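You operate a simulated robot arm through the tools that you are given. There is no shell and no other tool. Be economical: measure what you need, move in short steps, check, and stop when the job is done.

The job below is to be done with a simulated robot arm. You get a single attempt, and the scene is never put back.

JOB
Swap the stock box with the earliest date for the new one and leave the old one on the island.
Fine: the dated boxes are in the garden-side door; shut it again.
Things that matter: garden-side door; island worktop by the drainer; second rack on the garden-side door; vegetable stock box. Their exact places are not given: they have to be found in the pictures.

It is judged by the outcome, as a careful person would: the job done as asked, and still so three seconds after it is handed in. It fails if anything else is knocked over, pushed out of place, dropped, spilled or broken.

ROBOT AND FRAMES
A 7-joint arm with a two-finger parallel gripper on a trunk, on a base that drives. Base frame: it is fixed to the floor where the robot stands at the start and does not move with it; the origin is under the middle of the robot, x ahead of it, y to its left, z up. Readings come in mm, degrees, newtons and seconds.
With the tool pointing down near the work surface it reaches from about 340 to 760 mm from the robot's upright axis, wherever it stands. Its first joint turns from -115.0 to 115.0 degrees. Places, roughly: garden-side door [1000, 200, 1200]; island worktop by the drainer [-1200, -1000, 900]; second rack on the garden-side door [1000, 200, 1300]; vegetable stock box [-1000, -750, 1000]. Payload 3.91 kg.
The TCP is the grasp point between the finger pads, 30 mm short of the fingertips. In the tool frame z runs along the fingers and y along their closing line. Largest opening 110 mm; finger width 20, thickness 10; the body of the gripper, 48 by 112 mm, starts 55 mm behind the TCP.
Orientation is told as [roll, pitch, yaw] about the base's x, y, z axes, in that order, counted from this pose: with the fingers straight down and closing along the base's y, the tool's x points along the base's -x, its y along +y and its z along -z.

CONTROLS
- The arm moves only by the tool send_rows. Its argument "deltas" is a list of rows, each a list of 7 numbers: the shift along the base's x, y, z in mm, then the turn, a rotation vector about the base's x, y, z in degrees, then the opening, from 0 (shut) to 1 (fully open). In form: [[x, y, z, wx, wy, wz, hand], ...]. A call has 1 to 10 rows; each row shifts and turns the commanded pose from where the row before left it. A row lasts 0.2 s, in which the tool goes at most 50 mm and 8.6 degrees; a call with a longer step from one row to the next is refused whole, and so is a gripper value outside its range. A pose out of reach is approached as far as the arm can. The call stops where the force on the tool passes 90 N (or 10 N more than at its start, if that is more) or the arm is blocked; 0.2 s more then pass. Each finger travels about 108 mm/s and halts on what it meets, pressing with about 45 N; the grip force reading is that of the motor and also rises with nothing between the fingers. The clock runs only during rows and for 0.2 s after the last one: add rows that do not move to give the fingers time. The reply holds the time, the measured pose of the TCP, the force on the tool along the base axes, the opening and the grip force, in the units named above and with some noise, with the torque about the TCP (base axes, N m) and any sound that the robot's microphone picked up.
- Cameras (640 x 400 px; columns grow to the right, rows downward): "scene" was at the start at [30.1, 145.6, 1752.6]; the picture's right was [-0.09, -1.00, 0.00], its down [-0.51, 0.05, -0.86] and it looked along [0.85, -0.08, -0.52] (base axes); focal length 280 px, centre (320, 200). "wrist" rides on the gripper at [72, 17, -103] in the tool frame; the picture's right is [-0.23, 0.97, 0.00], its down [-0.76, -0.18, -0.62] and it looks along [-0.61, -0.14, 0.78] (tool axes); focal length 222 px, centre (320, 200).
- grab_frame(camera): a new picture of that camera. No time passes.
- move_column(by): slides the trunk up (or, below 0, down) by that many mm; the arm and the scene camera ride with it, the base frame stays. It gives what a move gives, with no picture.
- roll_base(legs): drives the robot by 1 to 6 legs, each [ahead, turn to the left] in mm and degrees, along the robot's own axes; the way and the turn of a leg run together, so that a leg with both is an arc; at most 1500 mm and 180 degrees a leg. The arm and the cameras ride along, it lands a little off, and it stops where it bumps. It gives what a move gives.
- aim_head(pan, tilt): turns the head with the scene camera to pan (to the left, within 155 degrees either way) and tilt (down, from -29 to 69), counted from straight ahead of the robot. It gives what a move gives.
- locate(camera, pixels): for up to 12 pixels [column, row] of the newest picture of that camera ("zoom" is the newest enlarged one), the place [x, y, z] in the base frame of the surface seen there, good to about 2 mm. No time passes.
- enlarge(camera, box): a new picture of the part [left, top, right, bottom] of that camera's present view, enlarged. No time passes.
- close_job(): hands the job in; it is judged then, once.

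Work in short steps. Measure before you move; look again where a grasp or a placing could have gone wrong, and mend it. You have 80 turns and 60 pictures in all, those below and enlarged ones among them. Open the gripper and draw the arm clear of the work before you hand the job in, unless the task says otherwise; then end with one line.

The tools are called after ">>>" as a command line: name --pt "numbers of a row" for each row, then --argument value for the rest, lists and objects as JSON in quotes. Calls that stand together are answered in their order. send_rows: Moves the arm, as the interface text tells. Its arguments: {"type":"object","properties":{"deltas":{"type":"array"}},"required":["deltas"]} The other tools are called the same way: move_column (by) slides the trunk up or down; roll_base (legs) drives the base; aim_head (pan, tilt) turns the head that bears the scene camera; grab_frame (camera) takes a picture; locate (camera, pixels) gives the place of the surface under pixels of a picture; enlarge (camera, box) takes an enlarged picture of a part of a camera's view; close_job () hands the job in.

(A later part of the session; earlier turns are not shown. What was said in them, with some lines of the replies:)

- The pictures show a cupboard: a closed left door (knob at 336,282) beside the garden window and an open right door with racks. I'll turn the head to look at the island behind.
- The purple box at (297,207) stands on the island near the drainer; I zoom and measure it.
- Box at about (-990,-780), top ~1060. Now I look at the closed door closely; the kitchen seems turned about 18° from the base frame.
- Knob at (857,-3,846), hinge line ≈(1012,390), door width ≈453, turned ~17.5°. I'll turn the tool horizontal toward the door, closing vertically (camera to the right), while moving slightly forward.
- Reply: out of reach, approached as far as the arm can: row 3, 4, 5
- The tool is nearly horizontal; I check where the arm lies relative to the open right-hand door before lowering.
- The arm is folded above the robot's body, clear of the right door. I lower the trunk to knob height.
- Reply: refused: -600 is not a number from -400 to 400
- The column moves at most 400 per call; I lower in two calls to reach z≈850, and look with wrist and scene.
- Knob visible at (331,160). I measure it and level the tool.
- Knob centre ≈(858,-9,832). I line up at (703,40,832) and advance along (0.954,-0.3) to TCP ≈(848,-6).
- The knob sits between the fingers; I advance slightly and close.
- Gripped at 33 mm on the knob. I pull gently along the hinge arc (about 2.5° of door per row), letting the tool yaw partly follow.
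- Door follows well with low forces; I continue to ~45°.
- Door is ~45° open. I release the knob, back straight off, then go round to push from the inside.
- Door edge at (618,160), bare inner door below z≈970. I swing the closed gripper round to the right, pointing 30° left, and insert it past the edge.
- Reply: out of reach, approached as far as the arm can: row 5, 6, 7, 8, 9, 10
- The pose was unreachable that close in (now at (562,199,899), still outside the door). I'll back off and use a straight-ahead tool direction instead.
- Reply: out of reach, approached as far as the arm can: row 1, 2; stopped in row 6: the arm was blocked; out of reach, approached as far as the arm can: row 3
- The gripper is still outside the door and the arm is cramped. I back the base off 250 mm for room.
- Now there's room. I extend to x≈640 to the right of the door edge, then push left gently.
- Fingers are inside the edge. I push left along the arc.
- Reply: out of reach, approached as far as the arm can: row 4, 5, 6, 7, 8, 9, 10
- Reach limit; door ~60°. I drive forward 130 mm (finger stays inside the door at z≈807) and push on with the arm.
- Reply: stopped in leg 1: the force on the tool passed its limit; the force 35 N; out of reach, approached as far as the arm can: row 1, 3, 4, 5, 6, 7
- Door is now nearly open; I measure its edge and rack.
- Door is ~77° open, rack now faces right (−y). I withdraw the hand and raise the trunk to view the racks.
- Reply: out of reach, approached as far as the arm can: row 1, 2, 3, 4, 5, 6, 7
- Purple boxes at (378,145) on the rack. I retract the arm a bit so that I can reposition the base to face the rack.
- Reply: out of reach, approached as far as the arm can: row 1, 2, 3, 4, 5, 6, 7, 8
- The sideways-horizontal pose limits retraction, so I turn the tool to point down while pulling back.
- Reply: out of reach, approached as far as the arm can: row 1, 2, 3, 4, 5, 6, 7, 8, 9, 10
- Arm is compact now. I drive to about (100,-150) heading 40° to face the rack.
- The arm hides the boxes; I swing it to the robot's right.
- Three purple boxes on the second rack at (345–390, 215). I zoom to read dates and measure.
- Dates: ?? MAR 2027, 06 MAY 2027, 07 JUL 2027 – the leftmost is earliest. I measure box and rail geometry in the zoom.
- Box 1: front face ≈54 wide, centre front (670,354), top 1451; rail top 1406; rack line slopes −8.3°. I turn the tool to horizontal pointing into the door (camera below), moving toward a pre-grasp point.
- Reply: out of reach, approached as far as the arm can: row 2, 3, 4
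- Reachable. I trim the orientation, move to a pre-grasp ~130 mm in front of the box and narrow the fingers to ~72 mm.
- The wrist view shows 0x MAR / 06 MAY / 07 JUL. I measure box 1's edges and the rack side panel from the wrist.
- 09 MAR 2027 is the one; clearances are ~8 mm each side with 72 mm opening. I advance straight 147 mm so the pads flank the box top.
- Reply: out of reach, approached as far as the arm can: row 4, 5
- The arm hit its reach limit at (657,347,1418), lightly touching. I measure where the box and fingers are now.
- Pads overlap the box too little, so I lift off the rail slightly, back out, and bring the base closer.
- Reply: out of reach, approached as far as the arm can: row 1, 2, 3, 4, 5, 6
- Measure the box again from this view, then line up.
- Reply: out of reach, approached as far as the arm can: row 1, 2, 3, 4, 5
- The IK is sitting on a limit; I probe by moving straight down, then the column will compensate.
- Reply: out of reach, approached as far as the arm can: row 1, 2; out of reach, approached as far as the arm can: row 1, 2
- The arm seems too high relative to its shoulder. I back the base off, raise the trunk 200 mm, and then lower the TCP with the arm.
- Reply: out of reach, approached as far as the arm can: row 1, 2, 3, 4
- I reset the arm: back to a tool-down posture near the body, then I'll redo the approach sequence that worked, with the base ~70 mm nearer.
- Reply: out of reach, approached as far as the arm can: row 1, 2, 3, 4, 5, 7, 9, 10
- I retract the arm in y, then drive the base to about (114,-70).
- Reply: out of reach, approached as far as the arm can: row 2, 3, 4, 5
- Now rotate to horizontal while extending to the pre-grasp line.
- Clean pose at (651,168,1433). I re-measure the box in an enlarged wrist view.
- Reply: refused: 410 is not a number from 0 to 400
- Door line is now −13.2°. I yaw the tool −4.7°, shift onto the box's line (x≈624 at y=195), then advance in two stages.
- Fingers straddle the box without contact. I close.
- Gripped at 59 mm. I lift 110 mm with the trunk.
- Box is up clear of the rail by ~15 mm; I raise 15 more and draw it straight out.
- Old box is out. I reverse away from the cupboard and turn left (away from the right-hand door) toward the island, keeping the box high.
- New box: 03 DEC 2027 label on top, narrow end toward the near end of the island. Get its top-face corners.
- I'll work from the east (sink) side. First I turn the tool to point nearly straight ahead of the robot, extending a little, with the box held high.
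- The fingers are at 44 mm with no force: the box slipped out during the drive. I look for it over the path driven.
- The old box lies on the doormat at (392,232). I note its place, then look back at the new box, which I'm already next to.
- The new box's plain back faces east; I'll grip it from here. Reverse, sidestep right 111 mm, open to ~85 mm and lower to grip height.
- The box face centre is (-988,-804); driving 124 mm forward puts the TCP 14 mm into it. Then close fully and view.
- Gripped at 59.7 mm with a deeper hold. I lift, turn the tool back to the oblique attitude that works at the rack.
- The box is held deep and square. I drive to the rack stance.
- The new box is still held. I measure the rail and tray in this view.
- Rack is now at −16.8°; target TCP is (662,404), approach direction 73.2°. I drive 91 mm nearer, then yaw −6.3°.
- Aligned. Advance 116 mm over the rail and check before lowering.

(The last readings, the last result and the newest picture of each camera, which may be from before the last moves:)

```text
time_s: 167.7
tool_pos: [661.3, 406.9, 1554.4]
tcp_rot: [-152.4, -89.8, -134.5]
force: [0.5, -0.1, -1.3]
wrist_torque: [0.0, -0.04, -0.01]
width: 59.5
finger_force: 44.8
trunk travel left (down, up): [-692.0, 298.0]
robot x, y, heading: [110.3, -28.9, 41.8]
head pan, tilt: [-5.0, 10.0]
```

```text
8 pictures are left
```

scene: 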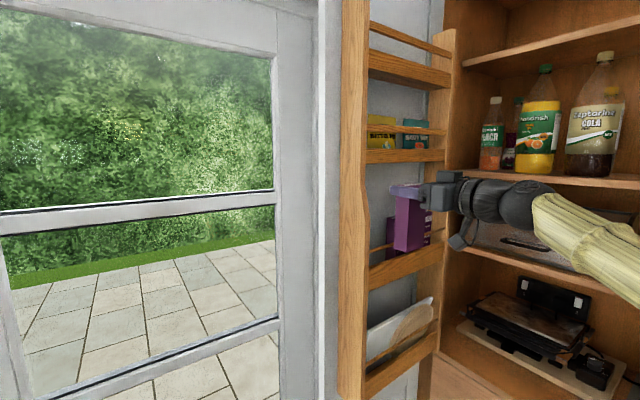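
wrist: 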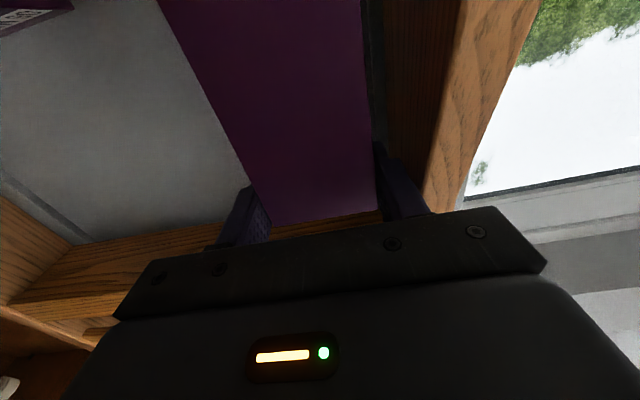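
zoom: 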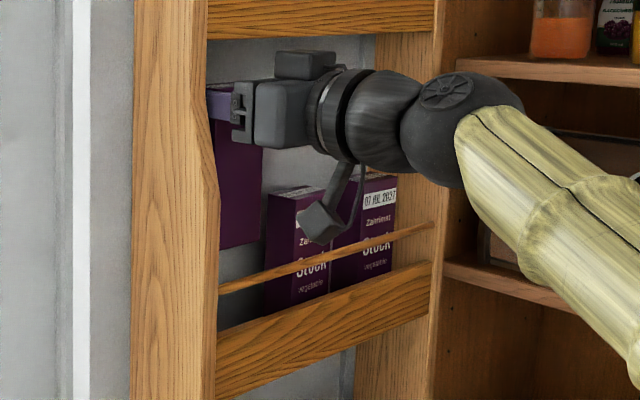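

Box is behind the rail with no contact. Lower 111 mm by trunk, then ease down.

>>> move_column --by -111

>>> send_rows --pt "0 0 -1.5 0 0 0 0" --pt "0 0 -1.5 0 0 0 0" --pt "0 0 0 0 0 0 0"

>>> enlarge --camera "scene" --box '[335, 100, 475, 240]'

```text
time_s: 169.2
tool_pos: [660.0, 405.4, 1443.1]
tcp_rot: [-150.9, -89.7, -136.0]
force: [-1.1, 0.3, -1.5]
wrist_torque: [-0.04, 0.01, -0.02]
width: 59.3
finger_force: 45.2
trunk travel left (down, up): [-581.0, 409.0]
robot x, y, heading: [111.1, -30.6, 41.9]
head pan, tilt: [-5.0, 10.0]
```

```text
time_s: 170.0
tool_pos: [660.9, 406.0, 1440.3]
tcp_rot: [-156.4, -89.6, -130.6]
force: [2.3, 0.6, 3.0]
wrist_torque: [0.11, -0.07, -0.03]
width: 59.7
finger_force: 45.1
trunk travel left (down, up): [-581.0, 409.0]
robot x, y, heading: [111.0, -27.2, 41.9]
head pan, tilt: [-5.0, 10.0]
```

```text
2.86 times, centred on (405, 170) of scene
```

zoom: 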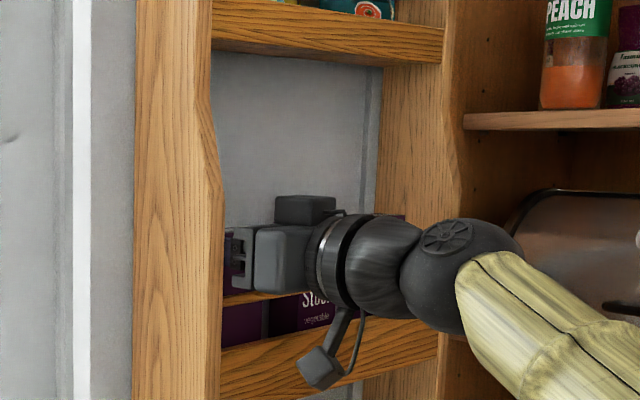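

Tray contact felt. Release to 75 mm, back straight out, verify.

>>> send_rows --pt "0 0 0 0 0 0 0.62" --pt "0 0 0 0 0 0 0.66" --pt "-4 -14 0 0 0 0 0.66" --pt "-6.5 -22 0 0 0 0 0.66" --pt "-6.5 -22 0 0 0 0 0.66" --pt "-6.5 -22 0 0 0 0 0.66" --pt "-6.5 -22 0 0 0 0 0.66" --pt "-6.5 -22 0 0 0 0 0.3" --pt "0 0 0 0 0 0 0"

>>> enlarge --camera "scene" --box '[335, 150, 475, 290]'

>>> roll_base --legs '[[-250, 0]]'

>>> send_rows --pt "8.8 13.5 0 0 0 -4.6 0" --pt "8.8 13.5 0 0 0 -4.6 0" --pt "8.8 13.5 0 0 0 -4.6 0" --pt "8.8 13.5 0 0 0 -4.6 0" --pt "8.8 13.5 0 0 0 -4.6 0" --pt "8.8 13.5 0 0 0 -4.6 0" --pt "8.8 13.5 0 0 0 -4.6 0"

```text
time_s: 172.0
tool_pos: [622.0, 284.2, 1438.6]
tcp_rot: [-128.6, -89.8, -158.1]
force: [1.4, -0.5, -0.6]
wrist_torque: [0.12, -0.03, 0.14]
width: 0.0
finger_force: 37.8
trunk travel left (down, up): [-581.0, 409.0]
robot x, y, heading: [113.4, -28.2, 42.0]
head pan, tilt: [-5.0, 10.0]
```

```text
2.86 times, centred on (405, 220) of scene
```

zoom: 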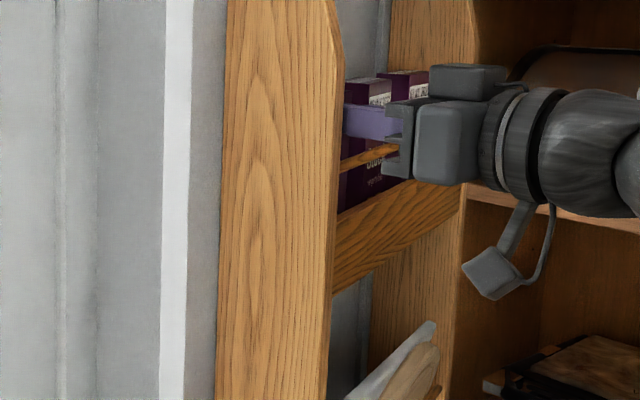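

```text
time_s: 172.9
tool_pos: [623.1, 246.3, 1438.1]
tcp_rot: [170.1, -88.7, -100.2]
force: [21.0, 0.3, -9.1]
wrist_torque: [-0.18, -0.17, -0.38]
width: 0.0
finger_force: 37.6
trunk travel left (down, up): [-581.0, 409.0]
robot x, y, heading: [90.4, -47.0, 42.1]
head pan, tilt: [-5.0, 10.0]
stopped in leg 1: the force on the tool passed its limit (the readings are from after the stop); the commanded pose is now the measured one
```

```text
time_s: 174.5
tool_pos: [676.9, 344.9, 1441.6]
tcp_rot: [179.0, -88.7, -140.7]
force: [1.4, -0.5, -0.2]
wrist_torque: [0.01, 0.0, 0.06]
width: 0.0
finger_force: 37.9
trunk travel left (down, up): [-581.0, 409.0]
robot x, y, heading: [89.6, -50.5, 41.9]
head pan, tilt: [-5.0, 10.0]
```

Something dragged the door with the hand and the reverse was stopped. I look at the state now.

>>> grab_frame --camera "scene"

>>> grab_frame --camera "wrist"

>>> locate --camera "scene" --pixels '[[360, 200], [385, 200], [365, 250], [410, 240], [400, 190], [345, 100]]'

```text
5 pictures are left
```

scene: 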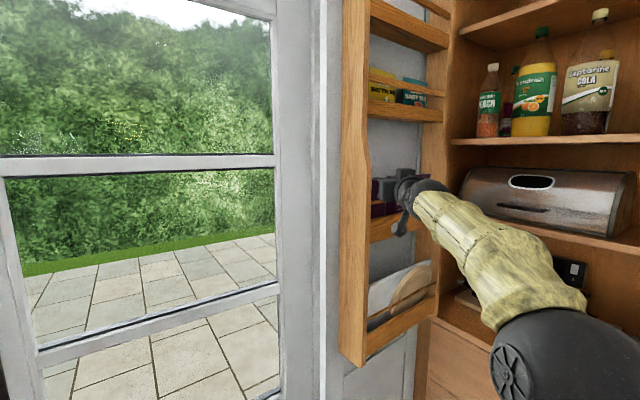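

```text
4 pictures are left
```

wrist: 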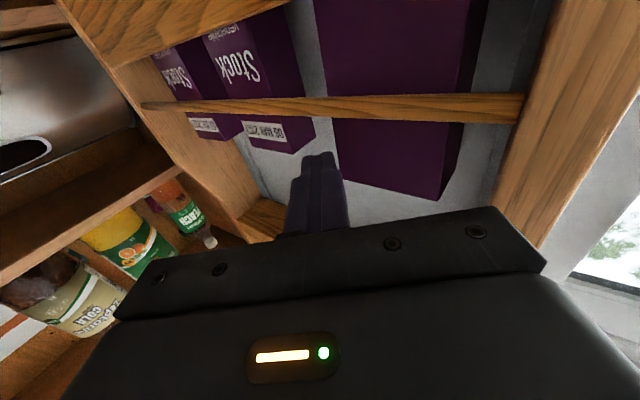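

```text
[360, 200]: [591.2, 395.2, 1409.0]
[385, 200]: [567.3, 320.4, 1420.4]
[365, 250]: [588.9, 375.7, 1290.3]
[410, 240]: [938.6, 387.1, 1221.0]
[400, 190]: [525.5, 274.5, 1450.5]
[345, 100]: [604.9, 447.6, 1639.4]
```

The new box stands behind the rail and the hand is free with fingers shut above it. I back straight out along the tool axis, turn left and drive so the fingers are outside (left of) the door edge.

>>> roll_base --legs '[[-250, 0], [0, 15], [325, 0]]'

```text
time_s: 179.0
tool_pos: [553.5, 583.9, 1442.2]
tcp_rot: [-175.3, -88.7, -132.1]
force: [0.9, 0.7, 0.2]
wrist_torque: [0.0, -0.03, 0.01]
width: 0.1
finger_force: 37.4
trunk travel left (down, up): [-581.0, 409.0]
robot x, y, heading: [81.9, 55.1, 56.2]
head pan, tilt: [-5.0, 10.0]
```

Tip at about (572,608), left of the door edge. Now sweep the door closed with the base.

>>> roll_base --legs '[[-130, -29], [120, -12], [40, -3]]'

>>> grab_frame --camera "scene"

```text
time_s: 179.9
tool_pos: [556.2, 549.3, 1444.1]
tcp_rot: [147.7, -89.0, -96.9]
force: [-23.5, 4.0, -0.3]
wrist_torque: [-0.04, -0.52, -1.84]
width: 0.0
finger_force: 38.3
trunk travel left (down, up): [-581.0, 409.0]
robot x, y, heading: [71.4, 41.7, 52.4]
head pan, tilt: [-5.0, 10.0]
stopped in leg 1: the robot was blocked; the commanded pose is now the measured one
```

```text
3 pictures are left
```

scene: 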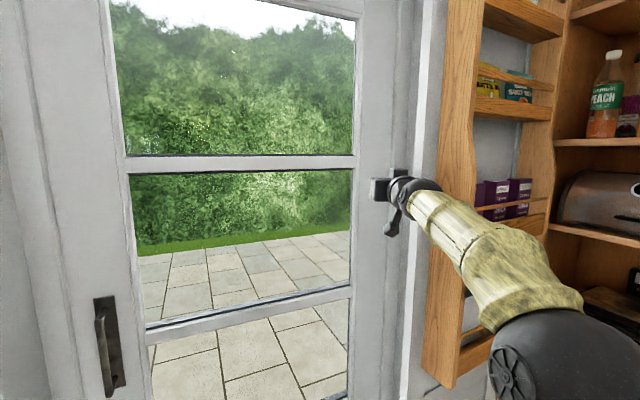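

The fingers met the door's end edge. I back off, turn the tool to point along the door, slip outside it, then push it closed with the arm.

>>> send_rows --pt "-30 25 0 0 0 0 0" --pt "-10 10 0 0 0 -7.8 0" --pt "0 0 0 0 0 -7.8 0" --pt "0 0 0 0 0 -7.8 0" --pt "0 0 0 0 0 -7.8 0" --pt "0 0 0 0 0 -7.8 0" --pt "0 0 0 0 0 -7.8 0" --pt "25 -5 0 0 0 0 0" --pt "25 -5 0 0 0 0 0" --pt "24 -5 0 0 0 0 0"

>>> send_rows --pt "0 -30 0 0 0 0 0" --pt "0 -30 0 0 0 0 0" --pt "0 -30 0 0 0 0 0" --pt "0 -30 0 0 0 0 0" --pt "2 -30 0 0 0 0 0" --pt "4 -30 0 0 0 0 0" --pt "6 -30 0 0 0 0 0" --pt "8 -30 0 0 0 0 0" --pt "12 -30 0 0 0 0 0" --pt "14 -30 0 0 0 0 0"

```text
time_s: 182.1
tool_pos: [607.8, 564.2, 1433.7]
tcp_rot: [126.5, -88.8, -122.8]
force: [-0.2, 0.3, 0.5]
wrist_torque: [0.01, -0.01, 0.0]
width: 0.1
finger_force: 37.7
out of reach, approached as far as the arm can: row 2
trunk travel left (down, up): [-581.0, 409.0]
robot x, y, heading: [73.9, 37.6, 52.2]
head pan, tilt: [-5.0, 10.0]
```

```text
time_s: 184.3
tool_pos: [648.1, 249.0, 1440.5]
tcp_rot: [131.0, -88.3, -128.0]
force: [-30.5, -21.2, 3.5]
wrist_torque: [-0.66, 0.97, -0.25]
width: 0.2
finger_force: 37.5
trunk travel left (down, up): [-581.0, 409.0]
robot x, y, heading: [73.8, 40.8, 52.1]
head pan, tilt: [-5.0, 10.0]
```

The door is following (about 45° left). I continue along the arc until it is shut, then press, and look.

>>> send_rows --pt "12 -25 0 0 0 0 0" --pt "14 -24 0 0 0 0 0" --pt "18 -24 0 0 0 0 0" --pt "20 -24 0 0 0 0 0" --pt "22 -22 0 0 0 0 0" --pt "24 -20 0 0 0 0 0" --pt "26 -18 0 0 0 0 0" --pt "26 -14 0 0 0 0 0" --pt "26 -12 0 0 0 0 0" --pt "24 -8 0 0 0 0 0"

>>> send_rows --pt "8 0 0 0 0 0 0" --pt "8 0 0 0 0 0 0" --pt "8 0 0 0 0 0 0" --pt "8 0 0 0 0 0 0" --pt "6 0 0 0 0 0 0" --pt "0 0 0 0 0 0 0"

>>> aim_head --pan -40 --tilt 25

>>> grab_frame --camera "scene"

```text
time_s: 186.5
tool_pos: [865.8, 71.4, 1431.3]
tcp_rot: [119.5, -89.0, -115.9]
force: [0.3, -0.6, -0.9]
wrist_torque: [-0.02, 0.01, 0.07]
width: 0.2
finger_force: 37.5
trunk travel left (down, up): [-581.0, 409.0]
robot x, y, heading: [72.0, 43.6, 52.4]
head pan, tilt: [-5.0, 10.0]
```

```text
time_s: 187.9
tool_pos: [880.2, 80.0, 1415.2]
tcp_rot: [127.9, -88.9, -124.3]
force: [0.6, 0.6, 0.5]
wrist_torque: [-0.01, 0.03, 0.03]
width: 0.0
finger_force: 37.2
out of reach, approached as far as the arm can: row 1, 2, 3, 4, 5
trunk travel left (down, up): [-581.0, 409.0]
robot x, y, heading: [65.9, 42.4, 52.3]
head pan, tilt: [-5.0, 10.0]
```

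```text
time_s: 188.9
tool_pos: [880.1, 80.0, 1414.9]
tcp_rot: [128.6, -88.8, -125.1]
force: [1.0, -0.7, -0.2]
wrist_torque: [0.03, -0.04, -0.03]
width: 0.0
finger_force: 38.4
trunk travel left (down, up): [-581.0, 409.0]
robot x, y, heading: [72.9, 43.3, 52.2]
head pan, tilt: [-40.0, 25.0]
```

```text
2 pictures are left
```

scene: 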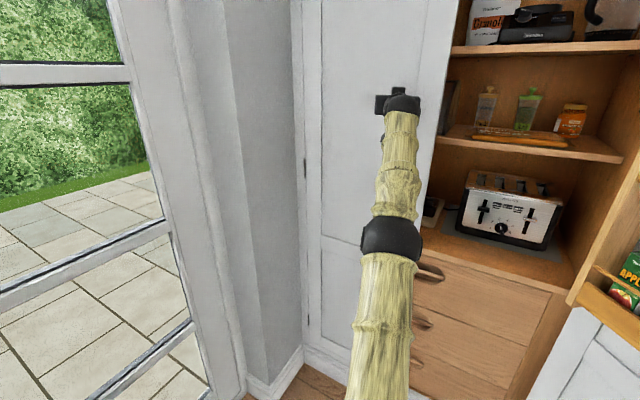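

The door looks shut. I confirm its edge, then retract with the tool turning down, swing the base left toward the old box on the mat, and lower while yawing 90°.

>>> locate --camera "scene" --pixels '[[428, 150], [415, 255], [330, 180], [340, 290], [440, 80]]'

>>> send_rows --pt "-35 0 0 -0.5 8.5 0 0" --pt "-35 0 0 -0.5 8.5 0 0" --pt "-35 0 0 -0.5 8.5 0 0" --pt "-35 0 0 -0.5 8.5 0 0" --pt "-35 0 0 -0.5 8.5 0 0.3" --pt "-35 0 0 -0.5 8.5 0 0.6" --pt "-35 0 0 -0.5 8.5 0 0.8" --pt "-35 0 0 -0.5 8.5 0 0.8" --pt "-35 0 0 -0.5 8.5 0 0.8" --pt "-35 0 0 -0.5 8.5 0 0.8"

>>> roll_base --legs '[[0, 93]]'

>>> move_column --by -400

>>> move_column --by -175

>>> send_rows --pt "0 0 -40 0 0 -8.5 0.8" --pt "0 0 -40 0 0 -8.5 0.8" --pt "0 0 -40 0 0 -8.5 0.8" --pt "0 0 -40 0 0 -8.5 0.8" --pt "0 0 -40 0 0 -8.5 0.8" --pt "0 0 -40 0 0 -8.5 0.8" --pt "0 0 -40 0 0 -8.5 0.8" --pt "0 0 -40 0 0 -8.5 0.8" --pt "0 0 -40 0 0 -8.5 0.8" --pt "0 0 -40 0 0 -8.5 0.8"

```text
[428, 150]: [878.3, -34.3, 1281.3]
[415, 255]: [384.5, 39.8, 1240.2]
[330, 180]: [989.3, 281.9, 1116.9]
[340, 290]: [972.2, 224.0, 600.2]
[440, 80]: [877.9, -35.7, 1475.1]
```

```text
time_s: 191.2
tool_pos: [551.3, 80.1, 1383.1]
tcp_rot: [0.5, -16.8, 2.4]
force: [-0.2, 0.0, -0.3]
wrist_torque: [-0.02, 0.01, -0.02]
width: 88.0
finger_force: 0.1
out of reach, approached as far as the arm can: row 5, 6, 7, 8, 9, 10
trunk travel left (down, up): [-581.0, 409.0]
robot x, y, heading: [66.9, 40.6, 52.4]
head pan, tilt: [-40.0, 25.0]
```

```text
time_s: 195.6
tool_pos: [-4.3, 509.3, 1380.8]
tcp_rot: [0.5, -17.2, 97.0]
force: [-0.8, -0.4, 0.3]
wrist_torque: [0.03, -0.02, 0.02]
width: 87.9
finger_force: 0.1
trunk travel left (down, up): [-581.0, 409.0]
robot x, y, heading: [73.8, 39.1, 146.8]
head pan, tilt: [-40.0, 25.0]
```

```text
time_s: 199.4
tool_pos: [-3.8, 535.8, 967.3]
tcp_rot: [0.7, -16.1, 96.8]
force: [0.2, 0.1, 0.1]
wrist_torque: [0.0, 0.0, 0.0]
width: 88.1
finger_force: 0.1
trunk travel left (down, up): [-181.0, 809.0]
robot x, y, heading: [71.3, 40.9, 146.7]
head pan, tilt: [-40.0, 25.0]
```

```text
time_s: 201.3
tool_pos: [-4.1, 537.6, 793.0]
tcp_rot: [0.7, -16.2, 96.9]
force: [0.3, -0.1, -0.7]
wrist_torque: [-0.02, 0.01, 0.02]
width: 88.0
finger_force: 0.0
trunk travel left (down, up): [-6.0, 984.0]
robot x, y, heading: [66.9, 41.0, 146.9]
head pan, tilt: [-40.0, 25.0]
```

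```text
time_s: 203.5
tool_pos: [-4.4, 539.3, 392.9]
tcp_rot: [0.8, -15.9, 11.7]
force: [0.7, -0.9, 0.3]
wrist_torque: [-0.01, -0.01, 0.05]
width: 88.0
finger_force: 0.1
trunk travel left (down, up): [-6.0, 984.0]
robot x, y, heading: [73.5, 40.9, 146.8]
head pan, tilt: [-40.0, 25.0]
```

Door edge measures (878,-34), as at the start: shut. I level the tool over the old box and take a wrist picture.

>>> send_rows --pt "-10 -20 -20 -1.6 7.8 0 0.8" --pt "-10 -20 -20 -1.6 7.8 0 0.8" --pt "0 0 -20 0 0 0 0.8" --pt "0 0 0 0 0 0 0.8"

>>> grab_frame --camera "wrist"

```text
time_s: 204.5
tool_pos: [-24.9, 498.2, 330.9]
tcp_rot: [0.8, -0.1, 11.9]
force: [0.7, -1.1, -0.3]
wrist_torque: [0.0, 0.01, -0.02]
width: 88.2
finger_force: 0.1
trunk travel left (down, up): [-6.0, 984.0]
robot x, y, heading: [72.6, 38.1, 146.6]
head pan, tilt: [-40.0, 25.0]
```

```text
1 pictures are left
```

wrist: 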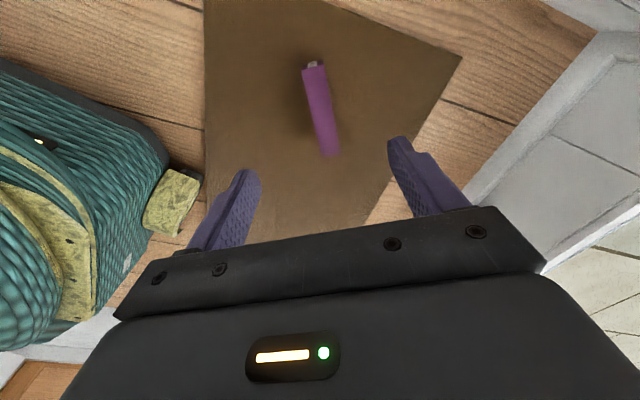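

>>> locate --camera "wrist" --pixels '[[314, 75], [320, 110], [328, 148], [310, 110], [330, 108], [305, 72], [322, 68], [322, 154], [338, 151], [360, 110]]'

```text
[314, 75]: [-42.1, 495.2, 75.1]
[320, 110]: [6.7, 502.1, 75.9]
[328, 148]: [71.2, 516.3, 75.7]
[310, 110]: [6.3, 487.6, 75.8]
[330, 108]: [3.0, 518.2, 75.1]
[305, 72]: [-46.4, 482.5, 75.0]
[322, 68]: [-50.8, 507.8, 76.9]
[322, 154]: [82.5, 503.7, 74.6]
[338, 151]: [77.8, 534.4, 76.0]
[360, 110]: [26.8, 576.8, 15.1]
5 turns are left
```

Box centre (16,507), axis 10.6°, top z 76 — the tool yaw matches. Descend, grip its 30 mm thickness deep, and lift.

>>> send_rows --pt "20 5 -30 0 0 0 0.8" --pt "21 4 -30 0 0 0 0.8" --pt "0 0 -45 0 0 0 0.7" --pt "0 0 -45 0 0 0 0.7" --pt "0 0 -45 0 0 0 0.7" --pt "0 0 -45 0 0 0 0.7" --pt "0 0 -34 0 0 -1 0.7" --pt "0 0 0 0 0 0 0.4" --pt "0 0 0 0 0 0 0" --pt "0 0 0 0 0 0 0"

>>> send_rows --pt "0 0 0 0 0 0 0" --pt "0 0 0 0 0 0 0" --pt "0 0 20 0 0 0 0" --pt "0 0 40 0 0 0 0" --pt "0 0 40 0 0 0 0" --pt "0 0 40 0 0 0 0" --pt "0 0 40 0 0 0 0" --pt "0 0 40 0 0 0 0" --pt "0 0 40 0 0 0 0" --pt "0 0 40 0 0 0 0"

>>> send_rows --pt "0 0 40 0 0 0 0" --pt "0 0 40 0 0 0 0" --pt "0 0 40 0 0 0 0" --pt "0 0 40 0 0 0 0" --pt "0 0 40 0 0 0 0" --pt "0 0 40 0 0 0 0" --pt "0 0 40 0 0 0 0" --pt "0 0 40 0 0 0 0" --pt "0 0 40 0 0 0 0" --pt "0 0 0 0 0 0 0"

>>> move_column --by 400

```text
time_s: 206.7
tool_pos: [18.0, 509.7, 57.6]
tcp_rot: [0.9, -0.1, 10.9]
force: [-0.1, -0.9, -0.8]
wrist_torque: [0.01, 0.02, 0.02]
width: 33.7
finger_force: 45.1
trunk travel left (down, up): [-6.0, 984.0]
robot x, y, heading: [72.5, 39.1, 146.9]
head pan, tilt: [-40.0, 25.0]
```

```text
time_s: 208.9
tool_pos: [18.3, 510.9, 358.8]
tcp_rot: [0.8, -0.2, 11.0]
force: [0.1, 0.1, -2.1]
wrist_torque: [0.01, -0.01, -0.01]
width: 33.7
finger_force: 44.5
trunk travel left (down, up): [-6.0, 984.0]
robot x, y, heading: [71.5, 39.6, 147.1]
head pan, tilt: [-40.0, 25.0]
```

```text
time_s: 211.1
tool_pos: [19.3, 510.9, 717.8]
tcp_rot: [0.6, 0.0, 10.9]
force: [-0.5, 0.4, -2.9]
wrist_torque: [0.02, -0.02, -0.01]
width: 33.8
finger_force: 45.1
trunk travel left (down, up): [-6.0, 984.0]
robot x, y, heading: [71.9, 37.3, 146.6]
head pan, tilt: [-40.0, 25.0]
```

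```text
time_s: 215.0
tool_pos: [18.8, 510.4, 1118.4]
tcp_rot: [0.7, -0.1, 10.9]
force: [-0.5, -0.4, -1.3]
wrist_torque: [0.0, -0.02, -0.03]
width: 33.4
finger_force: 44.7
trunk travel left (down, up): [-406.0, 584.0]
robot x, y, heading: [69.5, 37.2, 146.8]
head pan, tilt: [-40.0, 25.0]
4 turns are left
```

Held firmly (33.4 mm). I drive to the island's near end, turn the arm over the worktop, extend and lower close to the surface.

>>> roll_base --legs '[[0, 48.9], [558, 0], [557, 0], [0, 107]]'

>>> send_rows --pt "-9.3 -28.5 0 0 0 0 0" --pt "-9.3 -28.5 0 0 0 0 0" --pt "-9.3 -28.5 0 0 0 0 0" --pt "0 0 0 0 0 0 0"

>>> move_column --by -135

>>> aim_head --pan -40 --tilt 45

>>> grab_frame --camera "scene"

```text
time_s: 227.8
tool_pos: [-1129.5, -740.5, 1118.3]
tcp_rot: [0.8, -0.1, 169.2]
force: [0.7, -0.1, -1.2]
wrist_torque: [0.02, 0.02, -0.05]
width: 33.8
finger_force: 45.4
trunk travel left (down, up): [-406.0, 584.0]
robot x, y, heading: [-1000.7, -280.6, -54.9]
head pan, tilt: [-40.0, 25.0]
```

```text
time_s: 228.8
tool_pos: [-1141.7, -779.8, 1113.8]
tcp_rot: [1.0, -0.1, 169.0]
force: [-0.7, 0.2, -1.8]
wrist_torque: [0.01, -0.01, -0.03]
width: 33.7
finger_force: 45.2
out of reach, approached as far as the arm can: row 1, 2, 3
trunk travel left (down, up): [-406.0, 584.0]
robot x, y, heading: [-1000.3, -284.4, -55.1]
head pan, tilt: [-40.0, 25.0]
```

```text
time_s: 230.4
tool_pos: [-1140.4, -781.1, 978.4]
tcp_rot: [1.0, -0.2, 169.1]
force: [0.6, -0.9, -0.4]
wrist_torque: [-0.02, -0.01, 0.0]
width: 33.5
finger_force: 44.7
trunk travel left (down, up): [-271.0, 719.0]
robot x, y, heading: [-999.5, -284.8, -54.8]
head pan, tilt: [-40.0, 25.0]
```

```text
time_s: 231.2
tool_pos: [-1140.0, -780.1, 978.7]
tcp_rot: [1.0, -0.1, 169.1]
force: [0.1, -0.8, -2.2]
wrist_torque: [-0.02, 0.01, 0.01]
width: 33.3
finger_force: 45.0
trunk travel left (down, up): [-271.0, 719.0]
robot x, y, heading: [-1006.5, -283.2, -55.0]
head pan, tilt: [-40.0, 45.0]
```

```text
0 pictures are left
3 turns are left
```

scene: 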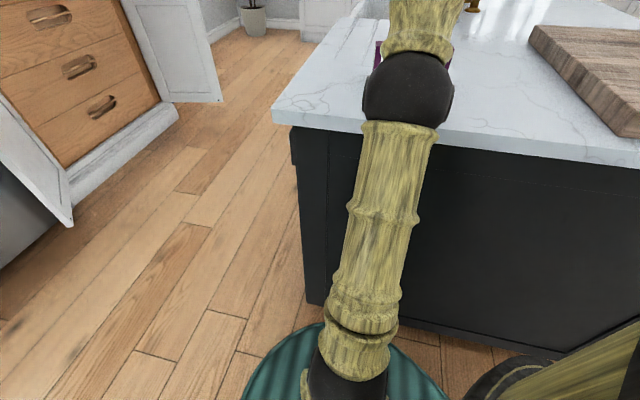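

The box is over the worktop about 156 mm in from the near end, bottom ~17 mm above the surface. I lower, release, and raise clear.

>>> move_column --by -15

>>> send_rows --pt "0 0 -1 0 0 0 0" --pt "0 0 -1 0 0 0 0" --pt "0 0 0 0 0 0 0.4" --pt "0 0 0 0 0 0 0.6" --pt "0 0 0 0 0 0 0.8" --pt "0 0 0 0 0 0 0.8" --pt "0 0 0 0 0 0 0.8"

>>> move_column --by 200

```text
time_s: 231.9
tool_pos: [-1141.4, -780.2, 961.6]
tcp_rot: [1.1, -0.1, 169.0]
force: [-0.4, -0.3, -1.1]
wrist_torque: [0.01, 0.04, 0.0]
width: 33.7
finger_force: 45.2
trunk travel left (down, up): [-256.0, 734.0]
robot x, y, heading: [-1005.7, -280.5, -55.1]
head pan, tilt: [-40.0, 45.0]
```

```text
time_s: 233.5
tool_pos: [-1141.9, -780.3, 962.4]
tcp_rot: [1.1, -0.1, 169.2]
force: [-0.3, 0.0, 0.6]
wrist_torque: [0.0, 0.0, -0.02]
width: 88.2
finger_force: 0.0
trunk travel left (down, up): [-256.0, 734.0]
robot x, y, heading: [-999.3, -282.6, -55.2]
head pan, tilt: [-40.0, 45.0]
```

```text
time_s: 235.6
tool_pos: [-1141.3, -780.6, 1161.0]
tcp_rot: [1.0, -0.1, 169.2]
force: [-0.7, 0.7, -0.2]
wrist_torque: [0.0, -0.01, 0.0]
width: 88.1
finger_force: 0.1
trunk travel left (down, up): [-456.0, 534.0]
robot x, y, heading: [-1004.3, -283.9, -55.0]
head pan, tilt: [-40.0, 45.0]
2 turns are left
```

The hand is open and raised to z≈1161. I check that the box was left behind by locating in the last scene picture's region isn't possible any more, so I back away from the island and hand in.

>>> roll_base --legs '[[-250, 0]]'

>>> close_job

```text
time_s: 237.4
tool_pos: [-1280.9, -581.4, 1161.2]
tcp_rot: [1.0, -0.1, 169.3]
force: [0.1, -0.2, 0.2]
wrist_torque: [0.0, 0.04, -0.02]
width: 88.1
finger_force: 0.0
trunk travel left (down, up): [-456.0, 534.0]
robot x, y, heading: [-1142.6, -80.6, -54.8]
head pan, tilt: [-40.0, 45.0]
```

```text
The job is handed in.
```

The swap is done and handed in, with one mishap: the old box (09 MAR 2027) fell onto the doormat on the way and I picked it up. It now lies on its side on the island, though I had no pictures left to check it after letting go. The new box (03 DEC 2027) stands in the second rack with its plain back facing out, so its date can't be read from the front. The garden-side door measures shut, but I didn't see the rack again after closing it.
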